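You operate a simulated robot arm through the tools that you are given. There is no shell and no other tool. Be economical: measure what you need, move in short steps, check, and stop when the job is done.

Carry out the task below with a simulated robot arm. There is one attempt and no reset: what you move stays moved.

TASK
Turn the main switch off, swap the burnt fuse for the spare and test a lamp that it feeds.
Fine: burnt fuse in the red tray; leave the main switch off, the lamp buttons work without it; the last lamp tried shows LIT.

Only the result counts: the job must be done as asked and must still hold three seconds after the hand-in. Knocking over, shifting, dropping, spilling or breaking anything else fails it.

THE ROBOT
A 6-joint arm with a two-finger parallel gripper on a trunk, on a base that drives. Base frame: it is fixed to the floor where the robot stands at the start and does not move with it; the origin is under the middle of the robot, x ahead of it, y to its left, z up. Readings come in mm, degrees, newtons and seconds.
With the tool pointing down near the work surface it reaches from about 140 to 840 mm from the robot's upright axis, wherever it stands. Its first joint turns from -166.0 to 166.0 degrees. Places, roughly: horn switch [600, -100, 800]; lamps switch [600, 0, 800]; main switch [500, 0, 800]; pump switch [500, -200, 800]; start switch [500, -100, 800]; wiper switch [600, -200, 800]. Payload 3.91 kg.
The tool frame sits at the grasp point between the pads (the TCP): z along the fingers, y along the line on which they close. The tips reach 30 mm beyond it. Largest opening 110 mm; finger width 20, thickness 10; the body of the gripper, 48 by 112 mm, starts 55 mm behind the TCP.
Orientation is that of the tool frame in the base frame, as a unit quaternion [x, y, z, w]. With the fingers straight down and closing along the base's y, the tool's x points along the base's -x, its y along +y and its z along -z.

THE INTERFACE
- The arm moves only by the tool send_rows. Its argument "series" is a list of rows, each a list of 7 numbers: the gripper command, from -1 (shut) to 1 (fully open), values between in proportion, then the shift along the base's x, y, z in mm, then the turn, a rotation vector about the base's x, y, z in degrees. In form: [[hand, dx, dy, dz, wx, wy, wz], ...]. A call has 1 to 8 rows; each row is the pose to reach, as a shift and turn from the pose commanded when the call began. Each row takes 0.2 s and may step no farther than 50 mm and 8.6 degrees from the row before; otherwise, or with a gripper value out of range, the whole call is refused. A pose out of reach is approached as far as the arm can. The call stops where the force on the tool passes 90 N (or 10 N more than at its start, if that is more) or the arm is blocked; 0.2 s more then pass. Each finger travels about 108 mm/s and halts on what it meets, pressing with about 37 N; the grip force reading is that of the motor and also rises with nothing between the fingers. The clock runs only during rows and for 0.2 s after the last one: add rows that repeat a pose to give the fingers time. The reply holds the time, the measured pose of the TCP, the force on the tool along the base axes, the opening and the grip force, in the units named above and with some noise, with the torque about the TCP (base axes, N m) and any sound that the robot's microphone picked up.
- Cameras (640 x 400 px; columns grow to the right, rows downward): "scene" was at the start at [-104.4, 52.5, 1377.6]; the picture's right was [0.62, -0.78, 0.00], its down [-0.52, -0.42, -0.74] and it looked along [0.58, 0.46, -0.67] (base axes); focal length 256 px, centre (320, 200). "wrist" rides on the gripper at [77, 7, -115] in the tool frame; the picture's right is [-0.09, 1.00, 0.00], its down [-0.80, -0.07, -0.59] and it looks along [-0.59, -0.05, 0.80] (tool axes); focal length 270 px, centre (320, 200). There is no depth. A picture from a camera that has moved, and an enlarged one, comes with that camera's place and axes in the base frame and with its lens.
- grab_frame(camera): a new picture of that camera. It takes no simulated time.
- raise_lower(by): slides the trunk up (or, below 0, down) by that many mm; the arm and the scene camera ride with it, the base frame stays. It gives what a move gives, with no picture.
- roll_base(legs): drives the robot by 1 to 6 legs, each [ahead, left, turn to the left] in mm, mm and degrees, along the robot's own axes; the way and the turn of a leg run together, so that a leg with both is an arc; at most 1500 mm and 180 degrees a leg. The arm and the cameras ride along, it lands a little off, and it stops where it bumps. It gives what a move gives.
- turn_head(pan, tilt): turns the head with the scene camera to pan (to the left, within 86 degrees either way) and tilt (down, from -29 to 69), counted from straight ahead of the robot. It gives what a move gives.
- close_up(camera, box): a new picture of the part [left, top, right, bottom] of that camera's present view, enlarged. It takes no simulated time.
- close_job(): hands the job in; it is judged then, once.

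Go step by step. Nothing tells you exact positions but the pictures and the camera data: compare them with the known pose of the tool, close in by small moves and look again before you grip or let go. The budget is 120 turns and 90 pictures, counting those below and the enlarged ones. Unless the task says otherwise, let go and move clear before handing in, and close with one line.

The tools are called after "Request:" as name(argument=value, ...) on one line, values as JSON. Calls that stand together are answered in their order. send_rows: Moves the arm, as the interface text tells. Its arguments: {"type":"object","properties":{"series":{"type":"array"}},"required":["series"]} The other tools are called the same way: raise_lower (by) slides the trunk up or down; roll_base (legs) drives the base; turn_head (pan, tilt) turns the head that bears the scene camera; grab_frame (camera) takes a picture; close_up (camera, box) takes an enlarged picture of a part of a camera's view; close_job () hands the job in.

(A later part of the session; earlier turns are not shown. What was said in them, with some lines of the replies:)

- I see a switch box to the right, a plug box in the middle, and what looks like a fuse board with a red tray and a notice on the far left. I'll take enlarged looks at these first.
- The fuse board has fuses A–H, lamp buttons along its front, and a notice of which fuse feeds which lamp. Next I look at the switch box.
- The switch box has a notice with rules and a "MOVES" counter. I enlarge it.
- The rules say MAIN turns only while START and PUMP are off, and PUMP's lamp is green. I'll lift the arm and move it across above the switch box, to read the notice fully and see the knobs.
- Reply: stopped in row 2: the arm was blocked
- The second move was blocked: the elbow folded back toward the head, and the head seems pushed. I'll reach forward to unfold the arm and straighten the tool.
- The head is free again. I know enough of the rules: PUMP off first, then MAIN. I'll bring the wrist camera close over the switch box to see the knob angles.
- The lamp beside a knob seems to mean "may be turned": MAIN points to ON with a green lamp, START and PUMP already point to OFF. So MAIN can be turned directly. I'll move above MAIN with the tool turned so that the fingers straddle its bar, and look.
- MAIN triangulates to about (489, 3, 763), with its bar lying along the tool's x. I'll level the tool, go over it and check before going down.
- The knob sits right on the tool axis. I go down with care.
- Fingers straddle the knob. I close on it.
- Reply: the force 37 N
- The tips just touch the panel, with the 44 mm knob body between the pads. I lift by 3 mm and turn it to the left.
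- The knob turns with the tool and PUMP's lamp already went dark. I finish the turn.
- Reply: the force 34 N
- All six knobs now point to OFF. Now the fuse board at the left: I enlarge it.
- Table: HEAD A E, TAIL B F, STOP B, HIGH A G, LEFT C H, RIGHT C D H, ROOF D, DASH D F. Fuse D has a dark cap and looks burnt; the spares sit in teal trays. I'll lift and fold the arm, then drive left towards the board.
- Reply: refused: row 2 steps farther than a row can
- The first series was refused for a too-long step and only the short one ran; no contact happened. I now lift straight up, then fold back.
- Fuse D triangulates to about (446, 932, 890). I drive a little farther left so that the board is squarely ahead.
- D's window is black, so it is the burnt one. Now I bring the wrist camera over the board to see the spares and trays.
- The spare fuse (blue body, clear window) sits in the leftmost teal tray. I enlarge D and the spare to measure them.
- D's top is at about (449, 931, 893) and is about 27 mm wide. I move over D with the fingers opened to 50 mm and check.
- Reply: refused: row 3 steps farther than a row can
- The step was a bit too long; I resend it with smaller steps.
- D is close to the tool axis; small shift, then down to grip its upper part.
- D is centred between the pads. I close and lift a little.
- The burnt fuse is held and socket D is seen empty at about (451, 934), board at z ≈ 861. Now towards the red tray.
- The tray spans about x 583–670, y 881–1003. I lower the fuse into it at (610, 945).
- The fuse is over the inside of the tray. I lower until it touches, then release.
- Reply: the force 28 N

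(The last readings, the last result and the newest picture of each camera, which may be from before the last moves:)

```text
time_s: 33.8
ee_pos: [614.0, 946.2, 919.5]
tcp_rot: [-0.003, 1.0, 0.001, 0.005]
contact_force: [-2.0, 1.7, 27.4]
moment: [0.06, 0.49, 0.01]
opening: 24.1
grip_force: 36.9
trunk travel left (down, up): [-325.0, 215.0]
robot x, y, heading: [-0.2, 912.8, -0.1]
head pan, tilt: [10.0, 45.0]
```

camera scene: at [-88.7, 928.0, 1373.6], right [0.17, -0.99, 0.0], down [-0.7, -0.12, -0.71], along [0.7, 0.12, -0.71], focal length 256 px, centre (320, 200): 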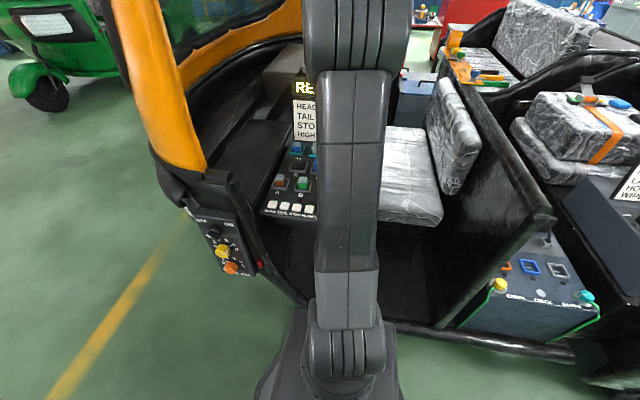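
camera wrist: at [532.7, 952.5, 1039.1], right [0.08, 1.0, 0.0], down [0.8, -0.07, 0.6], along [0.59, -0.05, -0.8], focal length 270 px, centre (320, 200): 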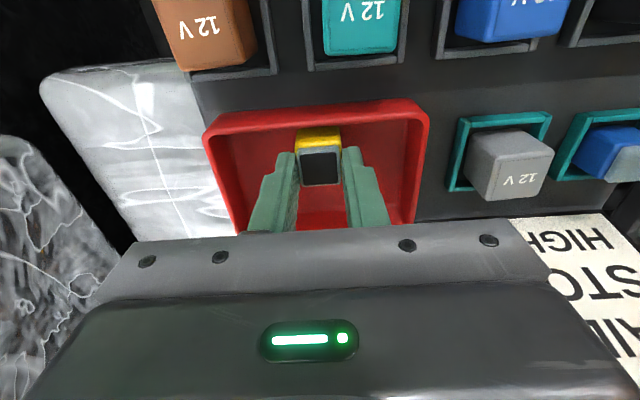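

It touches the tray floor. I relax by 3 mm, open and lift.

Request:
send_rows(series=[[-1, 0, 0, 3, 0, 0, 0], [-0.4, 0, 0, 3, 0, 0, 0], [-0.2, 0, 0, 3, 0, 0, 0], [-0.2, 0, 0, 3, 0, 0, 0], [-0.2, 0, 0, 30, 0, 0, 0], [-0.2, 0, 0, 70, 0, 0, 0], [-0.2, 0, 0, 110, 0, 0, 0]])

Request:
grab_frame(camera="wrist")

```text
time_s: 35.4
ee_pos: [613.9, 944.9, 1026.1]
tcp_rot: [-0.003, 1.0, 0.001, 0.001]
contact_force: [-0.1, 0.0, -0.3]
moment: [-0.01, -0.01, -0.01]
opening: 44.1
grip_force: 0.0
trunk travel left (down, up): [-325.0, 215.0]
robot x, y, heading: [1.6, 911.4, -0.2]
head pan, tilt: [10.0, 45.0]
```

```text
51 pictures are left
camera wrist: at [537.5, 951.8, 1140.3], right [0.08, 1.0, 0.0], down [0.8, -0.07, 0.6], along [0.59, -0.05, -0.8], focal length 270 px, centre (320, 200)
```

wrist: 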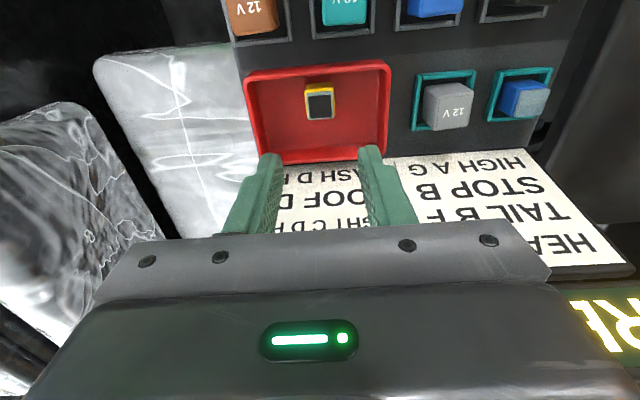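

The burnt fuse stands in the red tray. The spare's top is at about (622, 1129, 902); I move over it.

Request:
send_rows(series=[[-0.2, 2, 46, 0, 0, 0, 0], [-0.2, 4, 92, 0, 0, 0, 0], [-0.2, 6, 138, 0, 0, 0, 0], [-0.2, 8, 184, 0, 0, 0, 0], [-0.2, 8, 184, -40, 0, 0, 0]])

Request:
grab_frame(camera="wrist")

```text
time_s: 36.6
ee_pos: [622.6, 1130.0, 984.2]
tcp_rot: [-0.003, 1.0, 0.0, 0.001]
contact_force: [0.3, 0.0, 0.2]
moment: [-0.04, 0.02, -0.02]
opening: 44.1
grip_force: 0.0
trunk travel left (down, up): [-325.0, 215.0]
robot x, y, heading: [-3.0, 913.2, -0.2]
head pan, tilt: [10.0, 45.0]
```

```text
50 pictures are left
camera wrist: at [545.3, 1136.4, 1098.4], right [0.08, 1.0, 0.0], down [0.8, -0.07, 0.6], along [0.59, -0.05, -0.8], focal length 270 px, centre (320, 200)
```

wrist: 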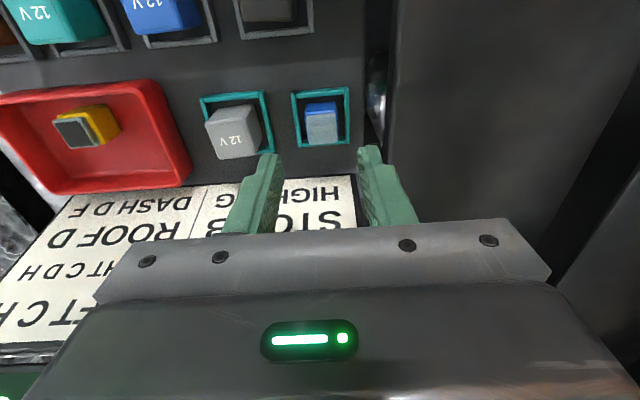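

The spare lies on the tool axis. I go down to grip height.

Request:
send_rows(series=[[-0.2, 0, 1, -30, 0, 0, 0], [-0.2, 0, 1, -55, 0, 0, 0], [-0.2, 0, 1, -70, 0, 0, 0]])

Request:
grab_frame(camera="wrist")

```text
time_s: 37.4
ee_pos: [622.5, 1129.4, 915.2]
tcp_rot: [-0.004, 1.0, 0.001, 0.001]
contact_force: [-0.2, 0.2, 0.2]
moment: [-0.02, 0.01, 0.0]
opening: 43.7
grip_force: 0.0
trunk travel left (down, up): [-325.0, 215.0]
robot x, y, heading: [0.3, 916.8, 0.3]
head pan, tilt: [10.0, 45.0]
```

```text
49 pictures are left
camera wrist: at [545.6, 1137.1, 1029.2], right [0.08, 1.0, 0.0], down [0.8, -0.07, 0.6], along [0.59, -0.05, -0.8], focal length 270 px, centre (320, 200)
```

wrist: 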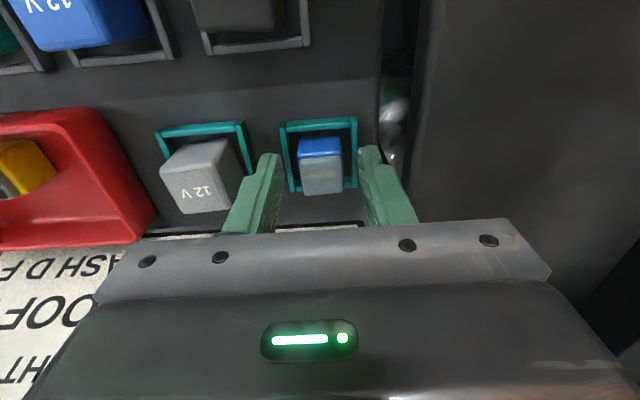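

Request:
send_rows(series=[[-0.2, 3, 0, -4, 0, 0, 0], [-0.2, 3, 0, -7, 0, 0, 0]])

Request:
close_up(camera="wrist", box=[210, 100, 430, 240])

```text
time_s: 38.0
ee_pos: [626.6, 1131.5, 910.1]
tcp_rot: [-0.003, 1.0, 0.0, 0.003]
contact_force: [0.4, 1.6, 12.0]
moment: [-0.24, 0.05, 0.02]
opening: 43.7
grip_force: 0.2
trunk travel left (down, up): [-325.0, 215.0]
robot x, y, heading: [-1.2, 913.1, -0.3]
head pan, tilt: [10.0, 45.0]
```

```text
2.86 times, centred on (320, 170) of wrist
camera zoom: at [548.5, 1137.0, 1024.0], right [0.08, 1.0, 0.0], down [0.8, -0.07, 0.6], along [0.6, -0.05, -0.8], focal length 772 px, centre (320, 286)
```

zoom: 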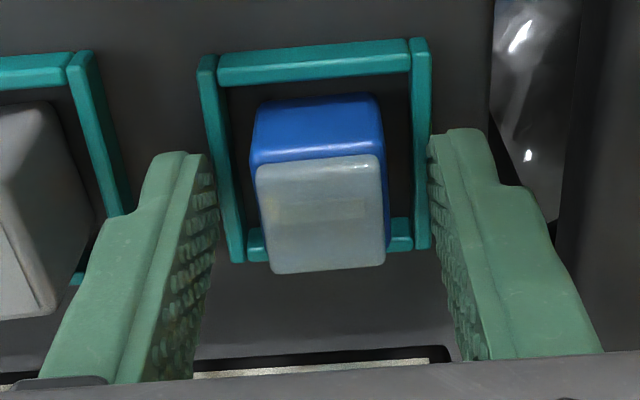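

A finger tip touched the tray rim, so I rise 4 mm, then close and lift.

Request:
send_rows(series=[[-0.2, -2, 0, 4, 0, 0, 0], [-0.6, -2, 0, 4, 0, 0, 0], [-1, -2, 0, 4, 0, 0, 0], [-1, -2, 0, 4, 0, 0, 0], [-1, -2, 0, 24, 0, 0, 0], [-1, -2, 0, 64, 0, 0, 0], [-1, -2, 0, 104, 0, 0, 0]])

Request:
grab_frame(camera="wrist")

```text
time_s: 39.6
ee_pos: [623.8, 1130.9, 1012.2]
tcp_rot: [-0.004, 1.0, 0.001, 0.001]
contact_force: [-0.3, -1.3, -0.2]
moment: [-0.02, 0.0, 0.03]
opening: 24.1
grip_force: 36.7
trunk travel left (down, up): [-325.0, 215.0]
robot x, y, heading: [1.0, 917.1, -0.2]
head pan, tilt: [10.0, 45.0]
```

```text
47 pictures are left
camera wrist: at [547.1, 1136.4, 1126.9], right [0.08, 1.0, 0.0], down [0.8, -0.07, 0.6], along [0.59, -0.05, -0.8], focal length 270 px, centre (320, 200)
```

wrist: 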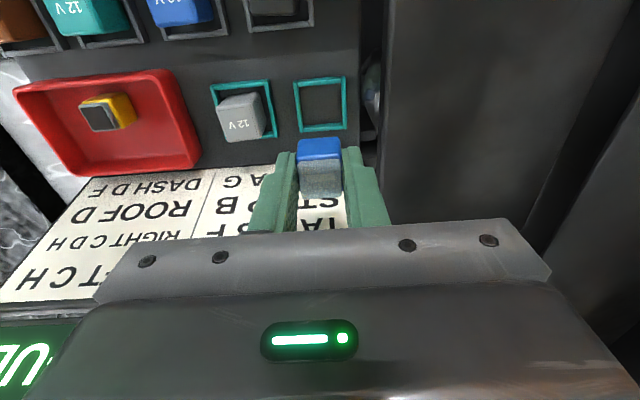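

The spare is held. I carry it over socket D and look before lowering.

Request:
send_rows(series=[[-1, -28, -33, 0, 0, 0, 0], [-1, -56, -66, 0, 0, 0, 0], [-1, -84, -99, 0, 0, 0, 0], [-1, -112, -132, 0, 0, 0, 0], [-1, -140, -165, 0, 0, 0, 0], [-1, -170, -196, 0, 0, 0, 0], [-1, -170, -196, -30, 0, 0, 0]])

Request:
grab_frame(camera="wrist")

```text
time_s: 41.2
ee_pos: [452.9, 935.2, 981.5]
tcp_rot: [-0.003, 1.0, 0.001, 0.0]
contact_force: [-0.5, 0.4, -0.1]
moment: [0.02, -0.03, 0.01]
opening: 24.2
grip_force: 37.6
trunk travel left (down, up): [-325.0, 215.0]
robot x, y, heading: [-0.3, 910.3, -0.0]
head pan, tilt: [10.0, 45.0]
```

```text
46 pictures are left
camera wrist: at [376.0, 941.9, 1096.1], right [0.08, 1.0, 0.0], down [0.8, -0.07, 0.6], along [0.59, -0.05, -0.8], focal length 270 px, centre (320, 200)
```

wrist: 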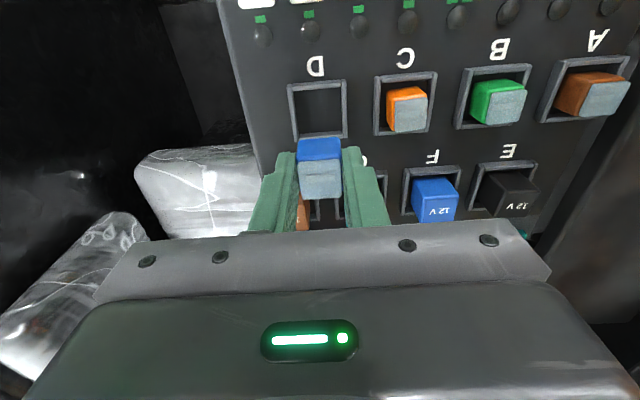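

Socket D's centre is at about (451, 934), the fuse is nearly over it. I lower step by step.

Request:
send_rows(series=[[-1, -1.5, -1, -30, 0, 0, 0], [-1, -1.5, -1, -55, 0, 0, 0], [-1, -1.5, -1, -65, 0, 0, 0]])

Request:
close_up(camera="wrist", box=[210, 60, 430, 240])

```text
time_s: 42.0
ee_pos: [452.1, 934.5, 915.7]
tcp_rot: [-0.004, 1.0, 0.001, 0.0]
contact_force: [0.2, -0.4, -0.6]
moment: [-0.01, -0.03, -0.01]
opening: 24.0
grip_force: 37.2
trunk travel left (down, up): [-325.0, 215.0]
robot x, y, heading: [-0.2, 915.1, -0.1]
head pan, tilt: [10.0, 45.0]
```

```text
2.22 times, centred on (320, 150) of wrist
camera zoom: at [375.1, 940.8, 1031.2], right [0.08, 1.0, 0.0], down [0.8, -0.07, 0.6], along [0.59, -0.05, -0.8], focal length 601 px, centre (320, 311)
```

zoom: 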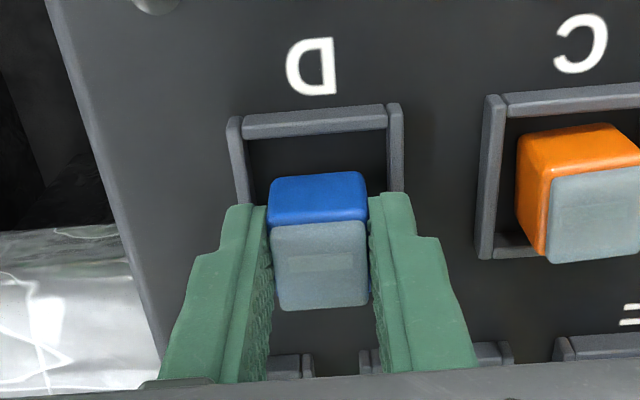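

Request:
send_rows(series=[[-1, 0, 0, -5, 0, 0, 0], [-1, 0, 0, -9, 0, 0, 0]])

Request:
close_up(camera="wrist", box=[210, 60, 430, 240])

```text
time_s: 42.6
ee_pos: [452.1, 933.7, 909.9]
tcp_rot: [-0.003, 1.0, 0.001, 0.004]
contact_force: [-0.1, 0.7, 18.8]
moment: [-0.18, 0.13, -0.02]
opening: 24.1
grip_force: 36.8
trunk travel left (down, up): [-325.0, 215.0]
robot x, y, heading: [-1.0, 911.4, 0.1]
head pan, tilt: [10.0, 45.0]
```

```text
2.22 times, centred on (320, 150) of wrist
camera zoom: at [374.6, 940.2, 1023.9], right [0.08, 1.0, 0.0], down [0.8, -0.07, 0.6], along [0.6, -0.05, -0.8], focal length 601 px, centre (320, 311)
```

zoom: 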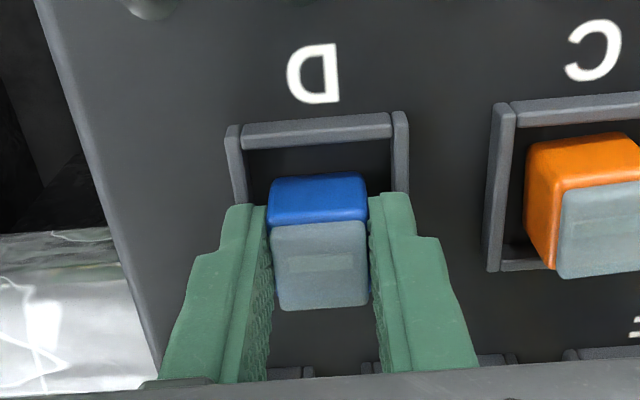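

Contact at 910 mm. To learn whether it rests on the floor or on the rim, I shift 3 mm back at the same height and read the force.

Request:
send_rows(series=[[-1, 0, 0, 3, 0, 0, 0], [-1, -3.5, 0, 3, 0, 0, 0], [-1, -3.5, 0, -1, 0, 0, 0]])

Request:
close_up(camera="wrist", box=[210, 60, 430, 240])

```text
time_s: 43.4
ee_pos: [448.6, 933.0, 910.6]
tcp_rot: [-0.003, 1.0, 0.001, 0.004]
contact_force: [-2.3, -1.7, 31.8]
moment: [-0.3, 0.31, -0.01]
opening: 24.3
grip_force: 37.3
trunk travel left (down, up): [-325.0, 215.0]
robot x, y, heading: [2.5, 914.9, 0.1]
head pan, tilt: [10.0, 45.0]
```

```text
2.22 times, centred on (320, 150) of wrist
camera zoom: at [370.4, 939.9, 1023.8], right [0.08, 1.0, 0.0], down [0.8, -0.07, 0.6], along [0.6, -0.05, -0.8], focal length 601 px, centre (320, 311)
```

zoom: 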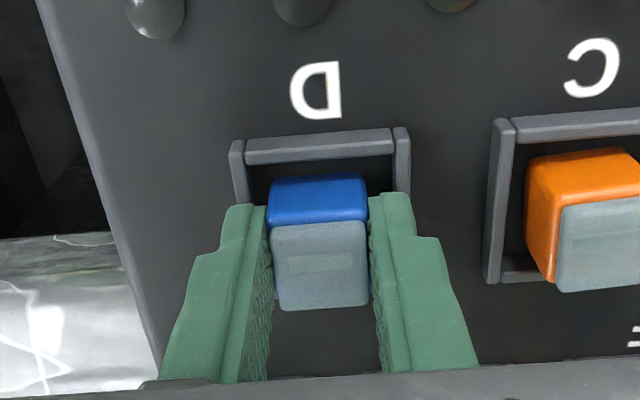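

Contact comes at the same height, and the gaps to the frame now match fuse C's: it stands on the socket floor. I relax, release and lift.

Request:
send_rows(series=[[-1, 1, 0, 2, 0, 0, 0], [-0.4, 1, 0, 2, 0, 0, 0], [-0.2, 1, 0, 2, 0, 0, 0], [-0.2, 1, 0, 2, 0, 0, 0], [-0.2, 1, 0, 30, 0, 0, 0], [-0.2, 1, 0, 70, 0, 0, 0], [-0.2, 1, 0, 100, 0, 0, 0]])

Request:
grab_frame(camera="wrist")

Request:
close_up(camera="wrist", box=[230, 0, 550, 200])

```text
time_s: 45.0
ee_pos: [449.7, 934.1, 1006.6]
tcp_rot: [-0.004, 1.0, 0.001, 0.0]
contact_force: [0.1, 0.0, -0.1]
moment: [-0.04, -0.01, -0.03]
opening: 44.1
grip_force: 0.0
trunk travel left (down, up): [-325.0, 215.0]
robot x, y, heading: [-3.3, 916.0, -0.2]
head pan, tilt: [10.0, 45.0]
```

```text
42 pictures are left
camera wrist: at [372.8, 940.9, 1121.0], right [0.08, 1.0, 0.0], down [0.8, -0.07, 0.6], along [0.59, -0.05, -0.8], focal length 270 px, centre (320, 200)
```

wrist: 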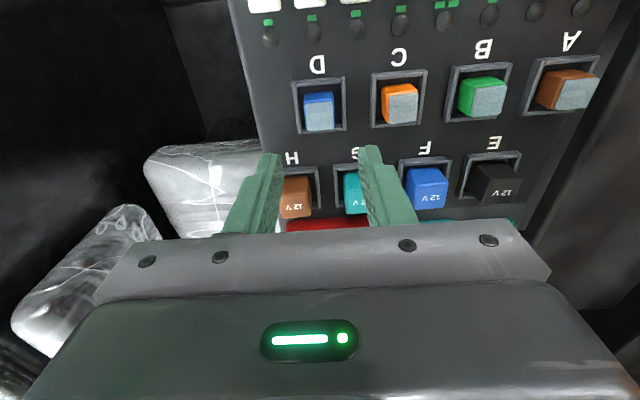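

```text
2.00 times, centred on (390, 100) of wrist
camera zoom: at [372.8, 940.9, 1121.0], right [0.08, 1.0, 0.0], down [0.8, -0.07, 0.6], along [0.59, -0.05, -0.8], focal length 541 px, centre (180, 400)
```

zoom: 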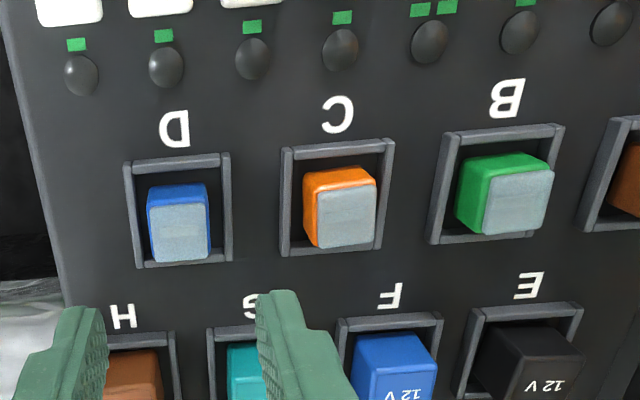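

The spare is seated in D. I'll test ROOF, which is fed by D alone: its button is at about (365, 930, 866). I close the fingers and move over it.

Request:
send_rows(series=[[-1, -45, -2, 0, 0, 0, 0], [-1, -85, -4, 0, 0, 0, 0], [-1, -85, -4, -45, 0, 0, 0], [-1, -85, -4, -75, 0, 0, 0]])

Request:
grab_frame(camera="wrist")

Request:
grab_frame(camera="scene")

```text
time_s: 46.0
ee_pos: [364.8, 929.9, 931.7]
tcp_rot: [-0.004, 1.0, 0.002, 0.001]
contact_force: [0.8, 0.1, 0.7]
moment: [0.0, -0.02, 0.0]
opening: 0.0
grip_force: 36.9
trunk travel left (down, up): [-325.0, 215.0]
robot x, y, heading: [1.6, 914.8, -0.4]
head pan, tilt: [10.0, 45.0]
```

```text
40 pictures are left
camera wrist: at [287.1, 935.8, 1045.9], right [0.08, 1.0, 0.0], down [0.8, -0.07, 0.6], along [0.59, -0.05, -0.8], focal length 270 px, centre (320, 200)
```

wrist: 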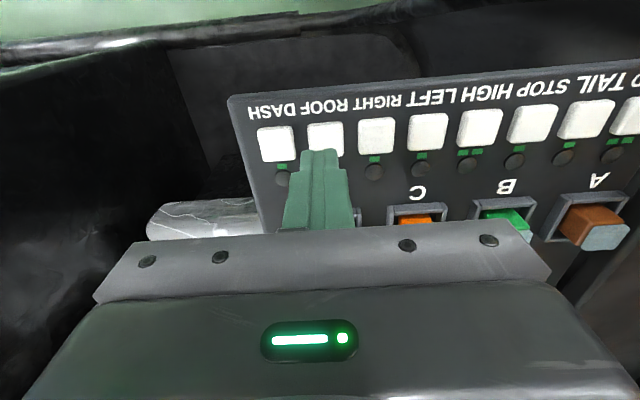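

```text
39 pictures are left
camera scene: at [-88.7, 927.9, 1373.6], right [0.17, -0.99, 0.0], down [-0.7, -0.12, -0.71], along [0.7, 0.12, -0.71], focal length 256 px, centre (320, 200)
```

scene: 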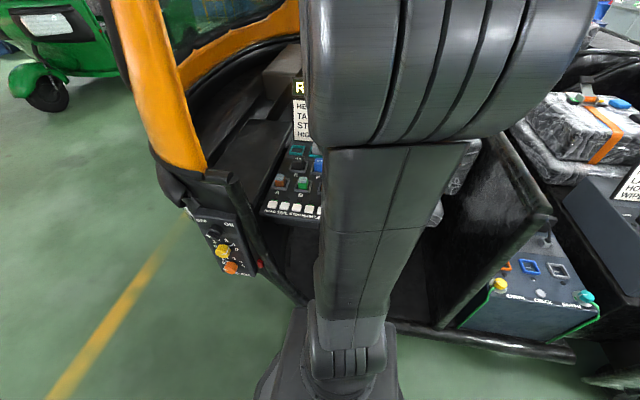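

ROOF's button is 3 mm left of the tool axis. I correct and press down slowly.

Request:
send_rows(series=[[-1, 3, 3.5, -15, 0, 0, 0], [-1, 3, 3.5, -28, 0, 0, 0], [-1, 3, 3.5, -33, 0, 0, 0], [-1, 3, 3.5, -36, 0, 0, 0]])

Request:
grab_frame(camera="wrist")

```text
time_s: 47.0
ee_pos: [366.6, 933.2, 899.4]
tcp_rot: [-0.003, 1.0, 0.001, 0.005]
contact_force: [-6.4, -3.4, 59.0]
moment: [-0.12, 0.64, -0.28]
opening: 0.1
grip_force: 37.2
trunk travel left (down, up): [-325.0, 215.0]
robot x, y, heading: [-0.6, 915.6, -0.0]
head pan, tilt: [10.0, 45.0]
heard: click
```

```text
38 pictures are left
camera wrist: at [288.7, 939.2, 1013.6], right [0.08, 1.0, 0.0], down [0.8, -0.07, 0.6], along [0.6, -0.05, -0.8], focal length 270 px, centre (320, 200)
```

wrist: 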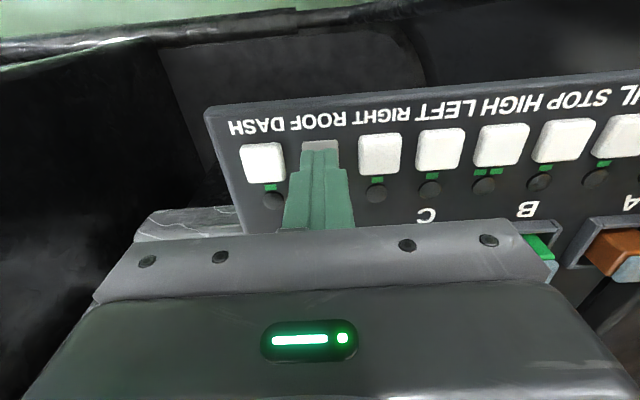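

A click was heard. I lift off and move aside to see the ROOF lamp and the display.

Request:
send_rows(series=[[-1, 0, 0, 25, 0, 0, 0], [-1, 0, 0, 70, 0, 0, 0], [-1, -10, 20, 110, 0, 0, 0], [-1, -20, 60, 140, 0, 0, 0], [-1, -30, 100, 165, 0, 0, 0], [-1, -30, 145, 180, 0, 0, 0], [-1, -30, 190, 190, 0, 0, 0]])

Request:
turn_head(pan=10, tilt=35)

Request:
grab_frame(camera="scene")

Request:
grab_frame(camera="wrist")

```text
refused: row 4 steps farther than a row can; nothing moved
```

```text
time_s: 47.7
ee_pos: [365.8, 931.9, 900.3]
tcp_rot: [-0.004, 1.0, 0.0, 0.006]
contact_force: [-4.1, -6.9, 87.5]
moment: [-0.26, 0.82, -0.2]
opening: 0.0
grip_force: 37.0
trunk travel left (down, up): [-325.0, 215.0]
robot x, y, heading: [2.5, 916.1, -0.2]
head pan, tilt: [10.0, 35.0]
```

```text
37 pictures are left
camera scene: at [-87.5, 927.9, 1388.6], right [0.17, -0.99, 0.0], down [-0.56, -0.1, -0.82], along [0.81, 0.14, -0.57], focal length 256 px, centre (320, 200)
```

scene: 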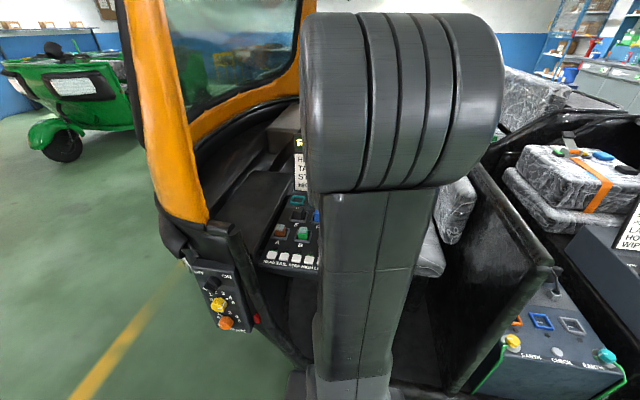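

```text
36 pictures are left
camera wrist: at [288.4, 939.1, 1013.5], right [0.08, 1.0, 0.0], down [0.79, -0.07, 0.6], along [0.6, -0.05, -0.8], focal length 270 px, centre (320, 200)
```

wrist: 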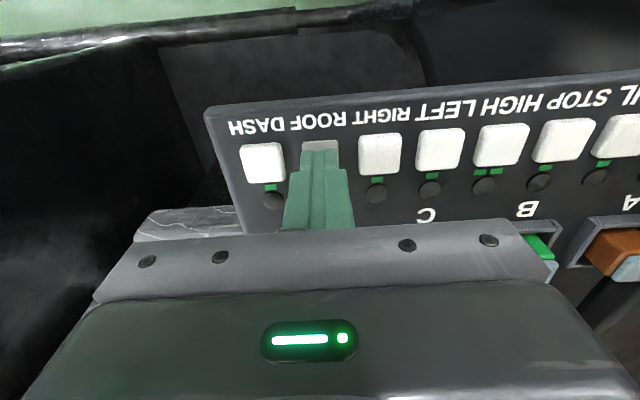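

The move was refused by a hair; I resend it with shorter steps.

Request:
send_rows(series=[[-1, 0, 0, 25, 0, 0, 0], [-1, 0, 0, 70, 0, 0, 0], [-1, 0, 10, 110, 0, 0, 0], [-1, 0, 45, 135, 0, 0, 0], [-1, 0, 85, 150, 0, 0, 0]])

Request:
grab_frame(camera="wrist")

```text
time_s: 48.9
ee_pos: [367.0, 1020.1, 1046.4]
tcp_rot: [-0.003, 1.0, 0.002, 0.0]
contact_force: [-0.7, 0.6, -0.3]
moment: [0.02, -0.04, -0.01]
opening: 0.1
grip_force: 36.9
trunk travel left (down, up): [-325.0, 215.0]
robot x, y, heading: [0.2, 912.7, -0.4]
head pan, tilt: [10.0, 35.0]
```

```text
35 pictures are left
camera wrist: at [290.3, 1026.2, 1160.7], right [0.08, 1.0, 0.0], down [0.8, -0.07, 0.59], along [0.59, -0.05, -0.8], focal length 270 px, centre (320, 200)
```

wrist: 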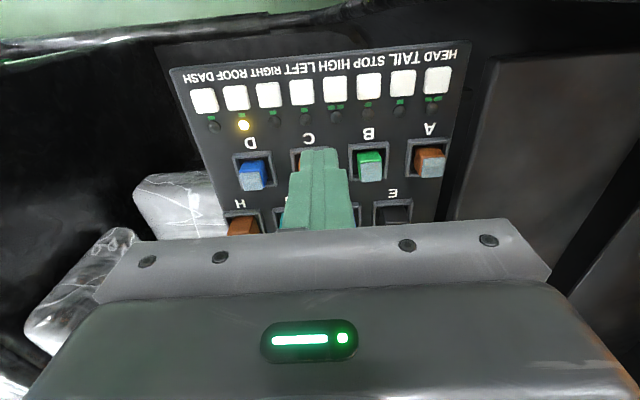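

The ROOF lamp is lit. I tilt the wrist camera up to read the display as confirmation.

Request:
send_rows(series=[[-1, 0, 0, 20, 0, -8, 0], [-1, -10, 0, 40, 0, -16, 0], [-1, -20, 0, 60, 0, -24, 0], [-1, -30, 0, 80, 0, -32, 0], [-1, -40, 0, 100, 0, -38, 0]])

Request:
grab_frame(camera="wrist")

```text
time_s: 50.1
ee_pos: [327.5, 1018.0, 1146.4]
tcp_rot: [-0.003, 0.945, 0.0, 0.327]
contact_force: [-0.3, 0.0, -0.2]
moment: [0.0, 0.01, 0.0]
opening: 0.3
grip_force: 37.3
trunk travel left (down, up): [-325.0, 215.0]
robot x, y, heading: [-0.4, 911.7, -0.4]
head pan, tilt: [10.0, 35.0]
```

```text
34 pictures are left
camera wrist: at [196.3, 1024.2, 1188.2], right [0.06, 1.0, 0.05], down [0.26, -0.07, 0.96], along [0.96, -0.05, -0.27], focal length 270 px, centre (320, 200)
```

wrist: 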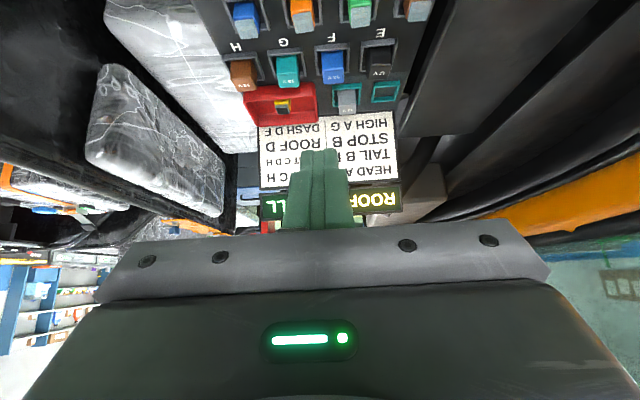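

Request:
send_rows(series=[[0, 0, 0, 0, 0, 0, 0], [1, 0, 0, 0, 0, 0, 0], [1, 0, 0, 0, 0, 0, 0], [1, 0, 0, 0, 0, 0, 0]])

Request:
close_up(camera="wrist", box=[220, 0, 440, 230])

```text
time_s: 51.1
ee_pos: [327.0, 1018.2, 1145.1]
tcp_rot: [-0.003, 0.945, 0.0, 0.327]
contact_force: [0.2, 0.0, 0.1]
moment: [0.03, -0.01, 0.02]
opening: 109.6
grip_force: 0.0
trunk travel left (down, up): [-325.0, 215.0]
robot x, y, heading: [2.5, 916.4, 0.1]
head pan, tilt: [10.0, 35.0]
```

```text
1.74 times, centred on (330, 115) of wrist
camera zoom: at [196.5, 1024.4, 1188.2], right [0.06, 1.0, 0.05], down [0.26, -0.07, 0.96], along [0.96, -0.05, -0.27], focal length 470 px, centre (303, 348)
```

zoom: 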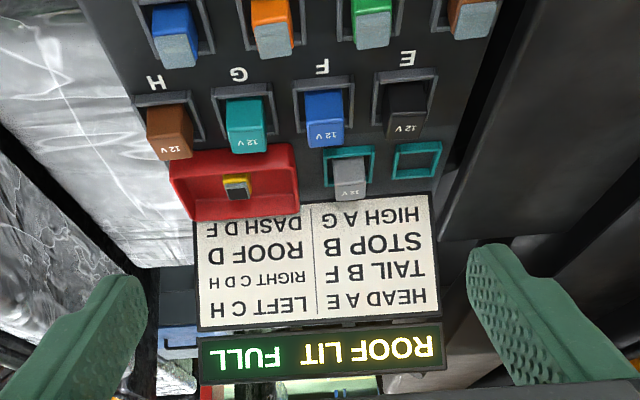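

The display reads "ROOF LIT". The burnt fuse is in the red tray, the spare is in D, MAIN is off and the arm is clear, so I hand the job in.

Request:
close_job()

```text
The job is handed in.
```

Job handed in: the main switch is off, the burnt fuse from D is in the red tray, the spare is in D, and the last lamp tried, ROOF, shows LIT.
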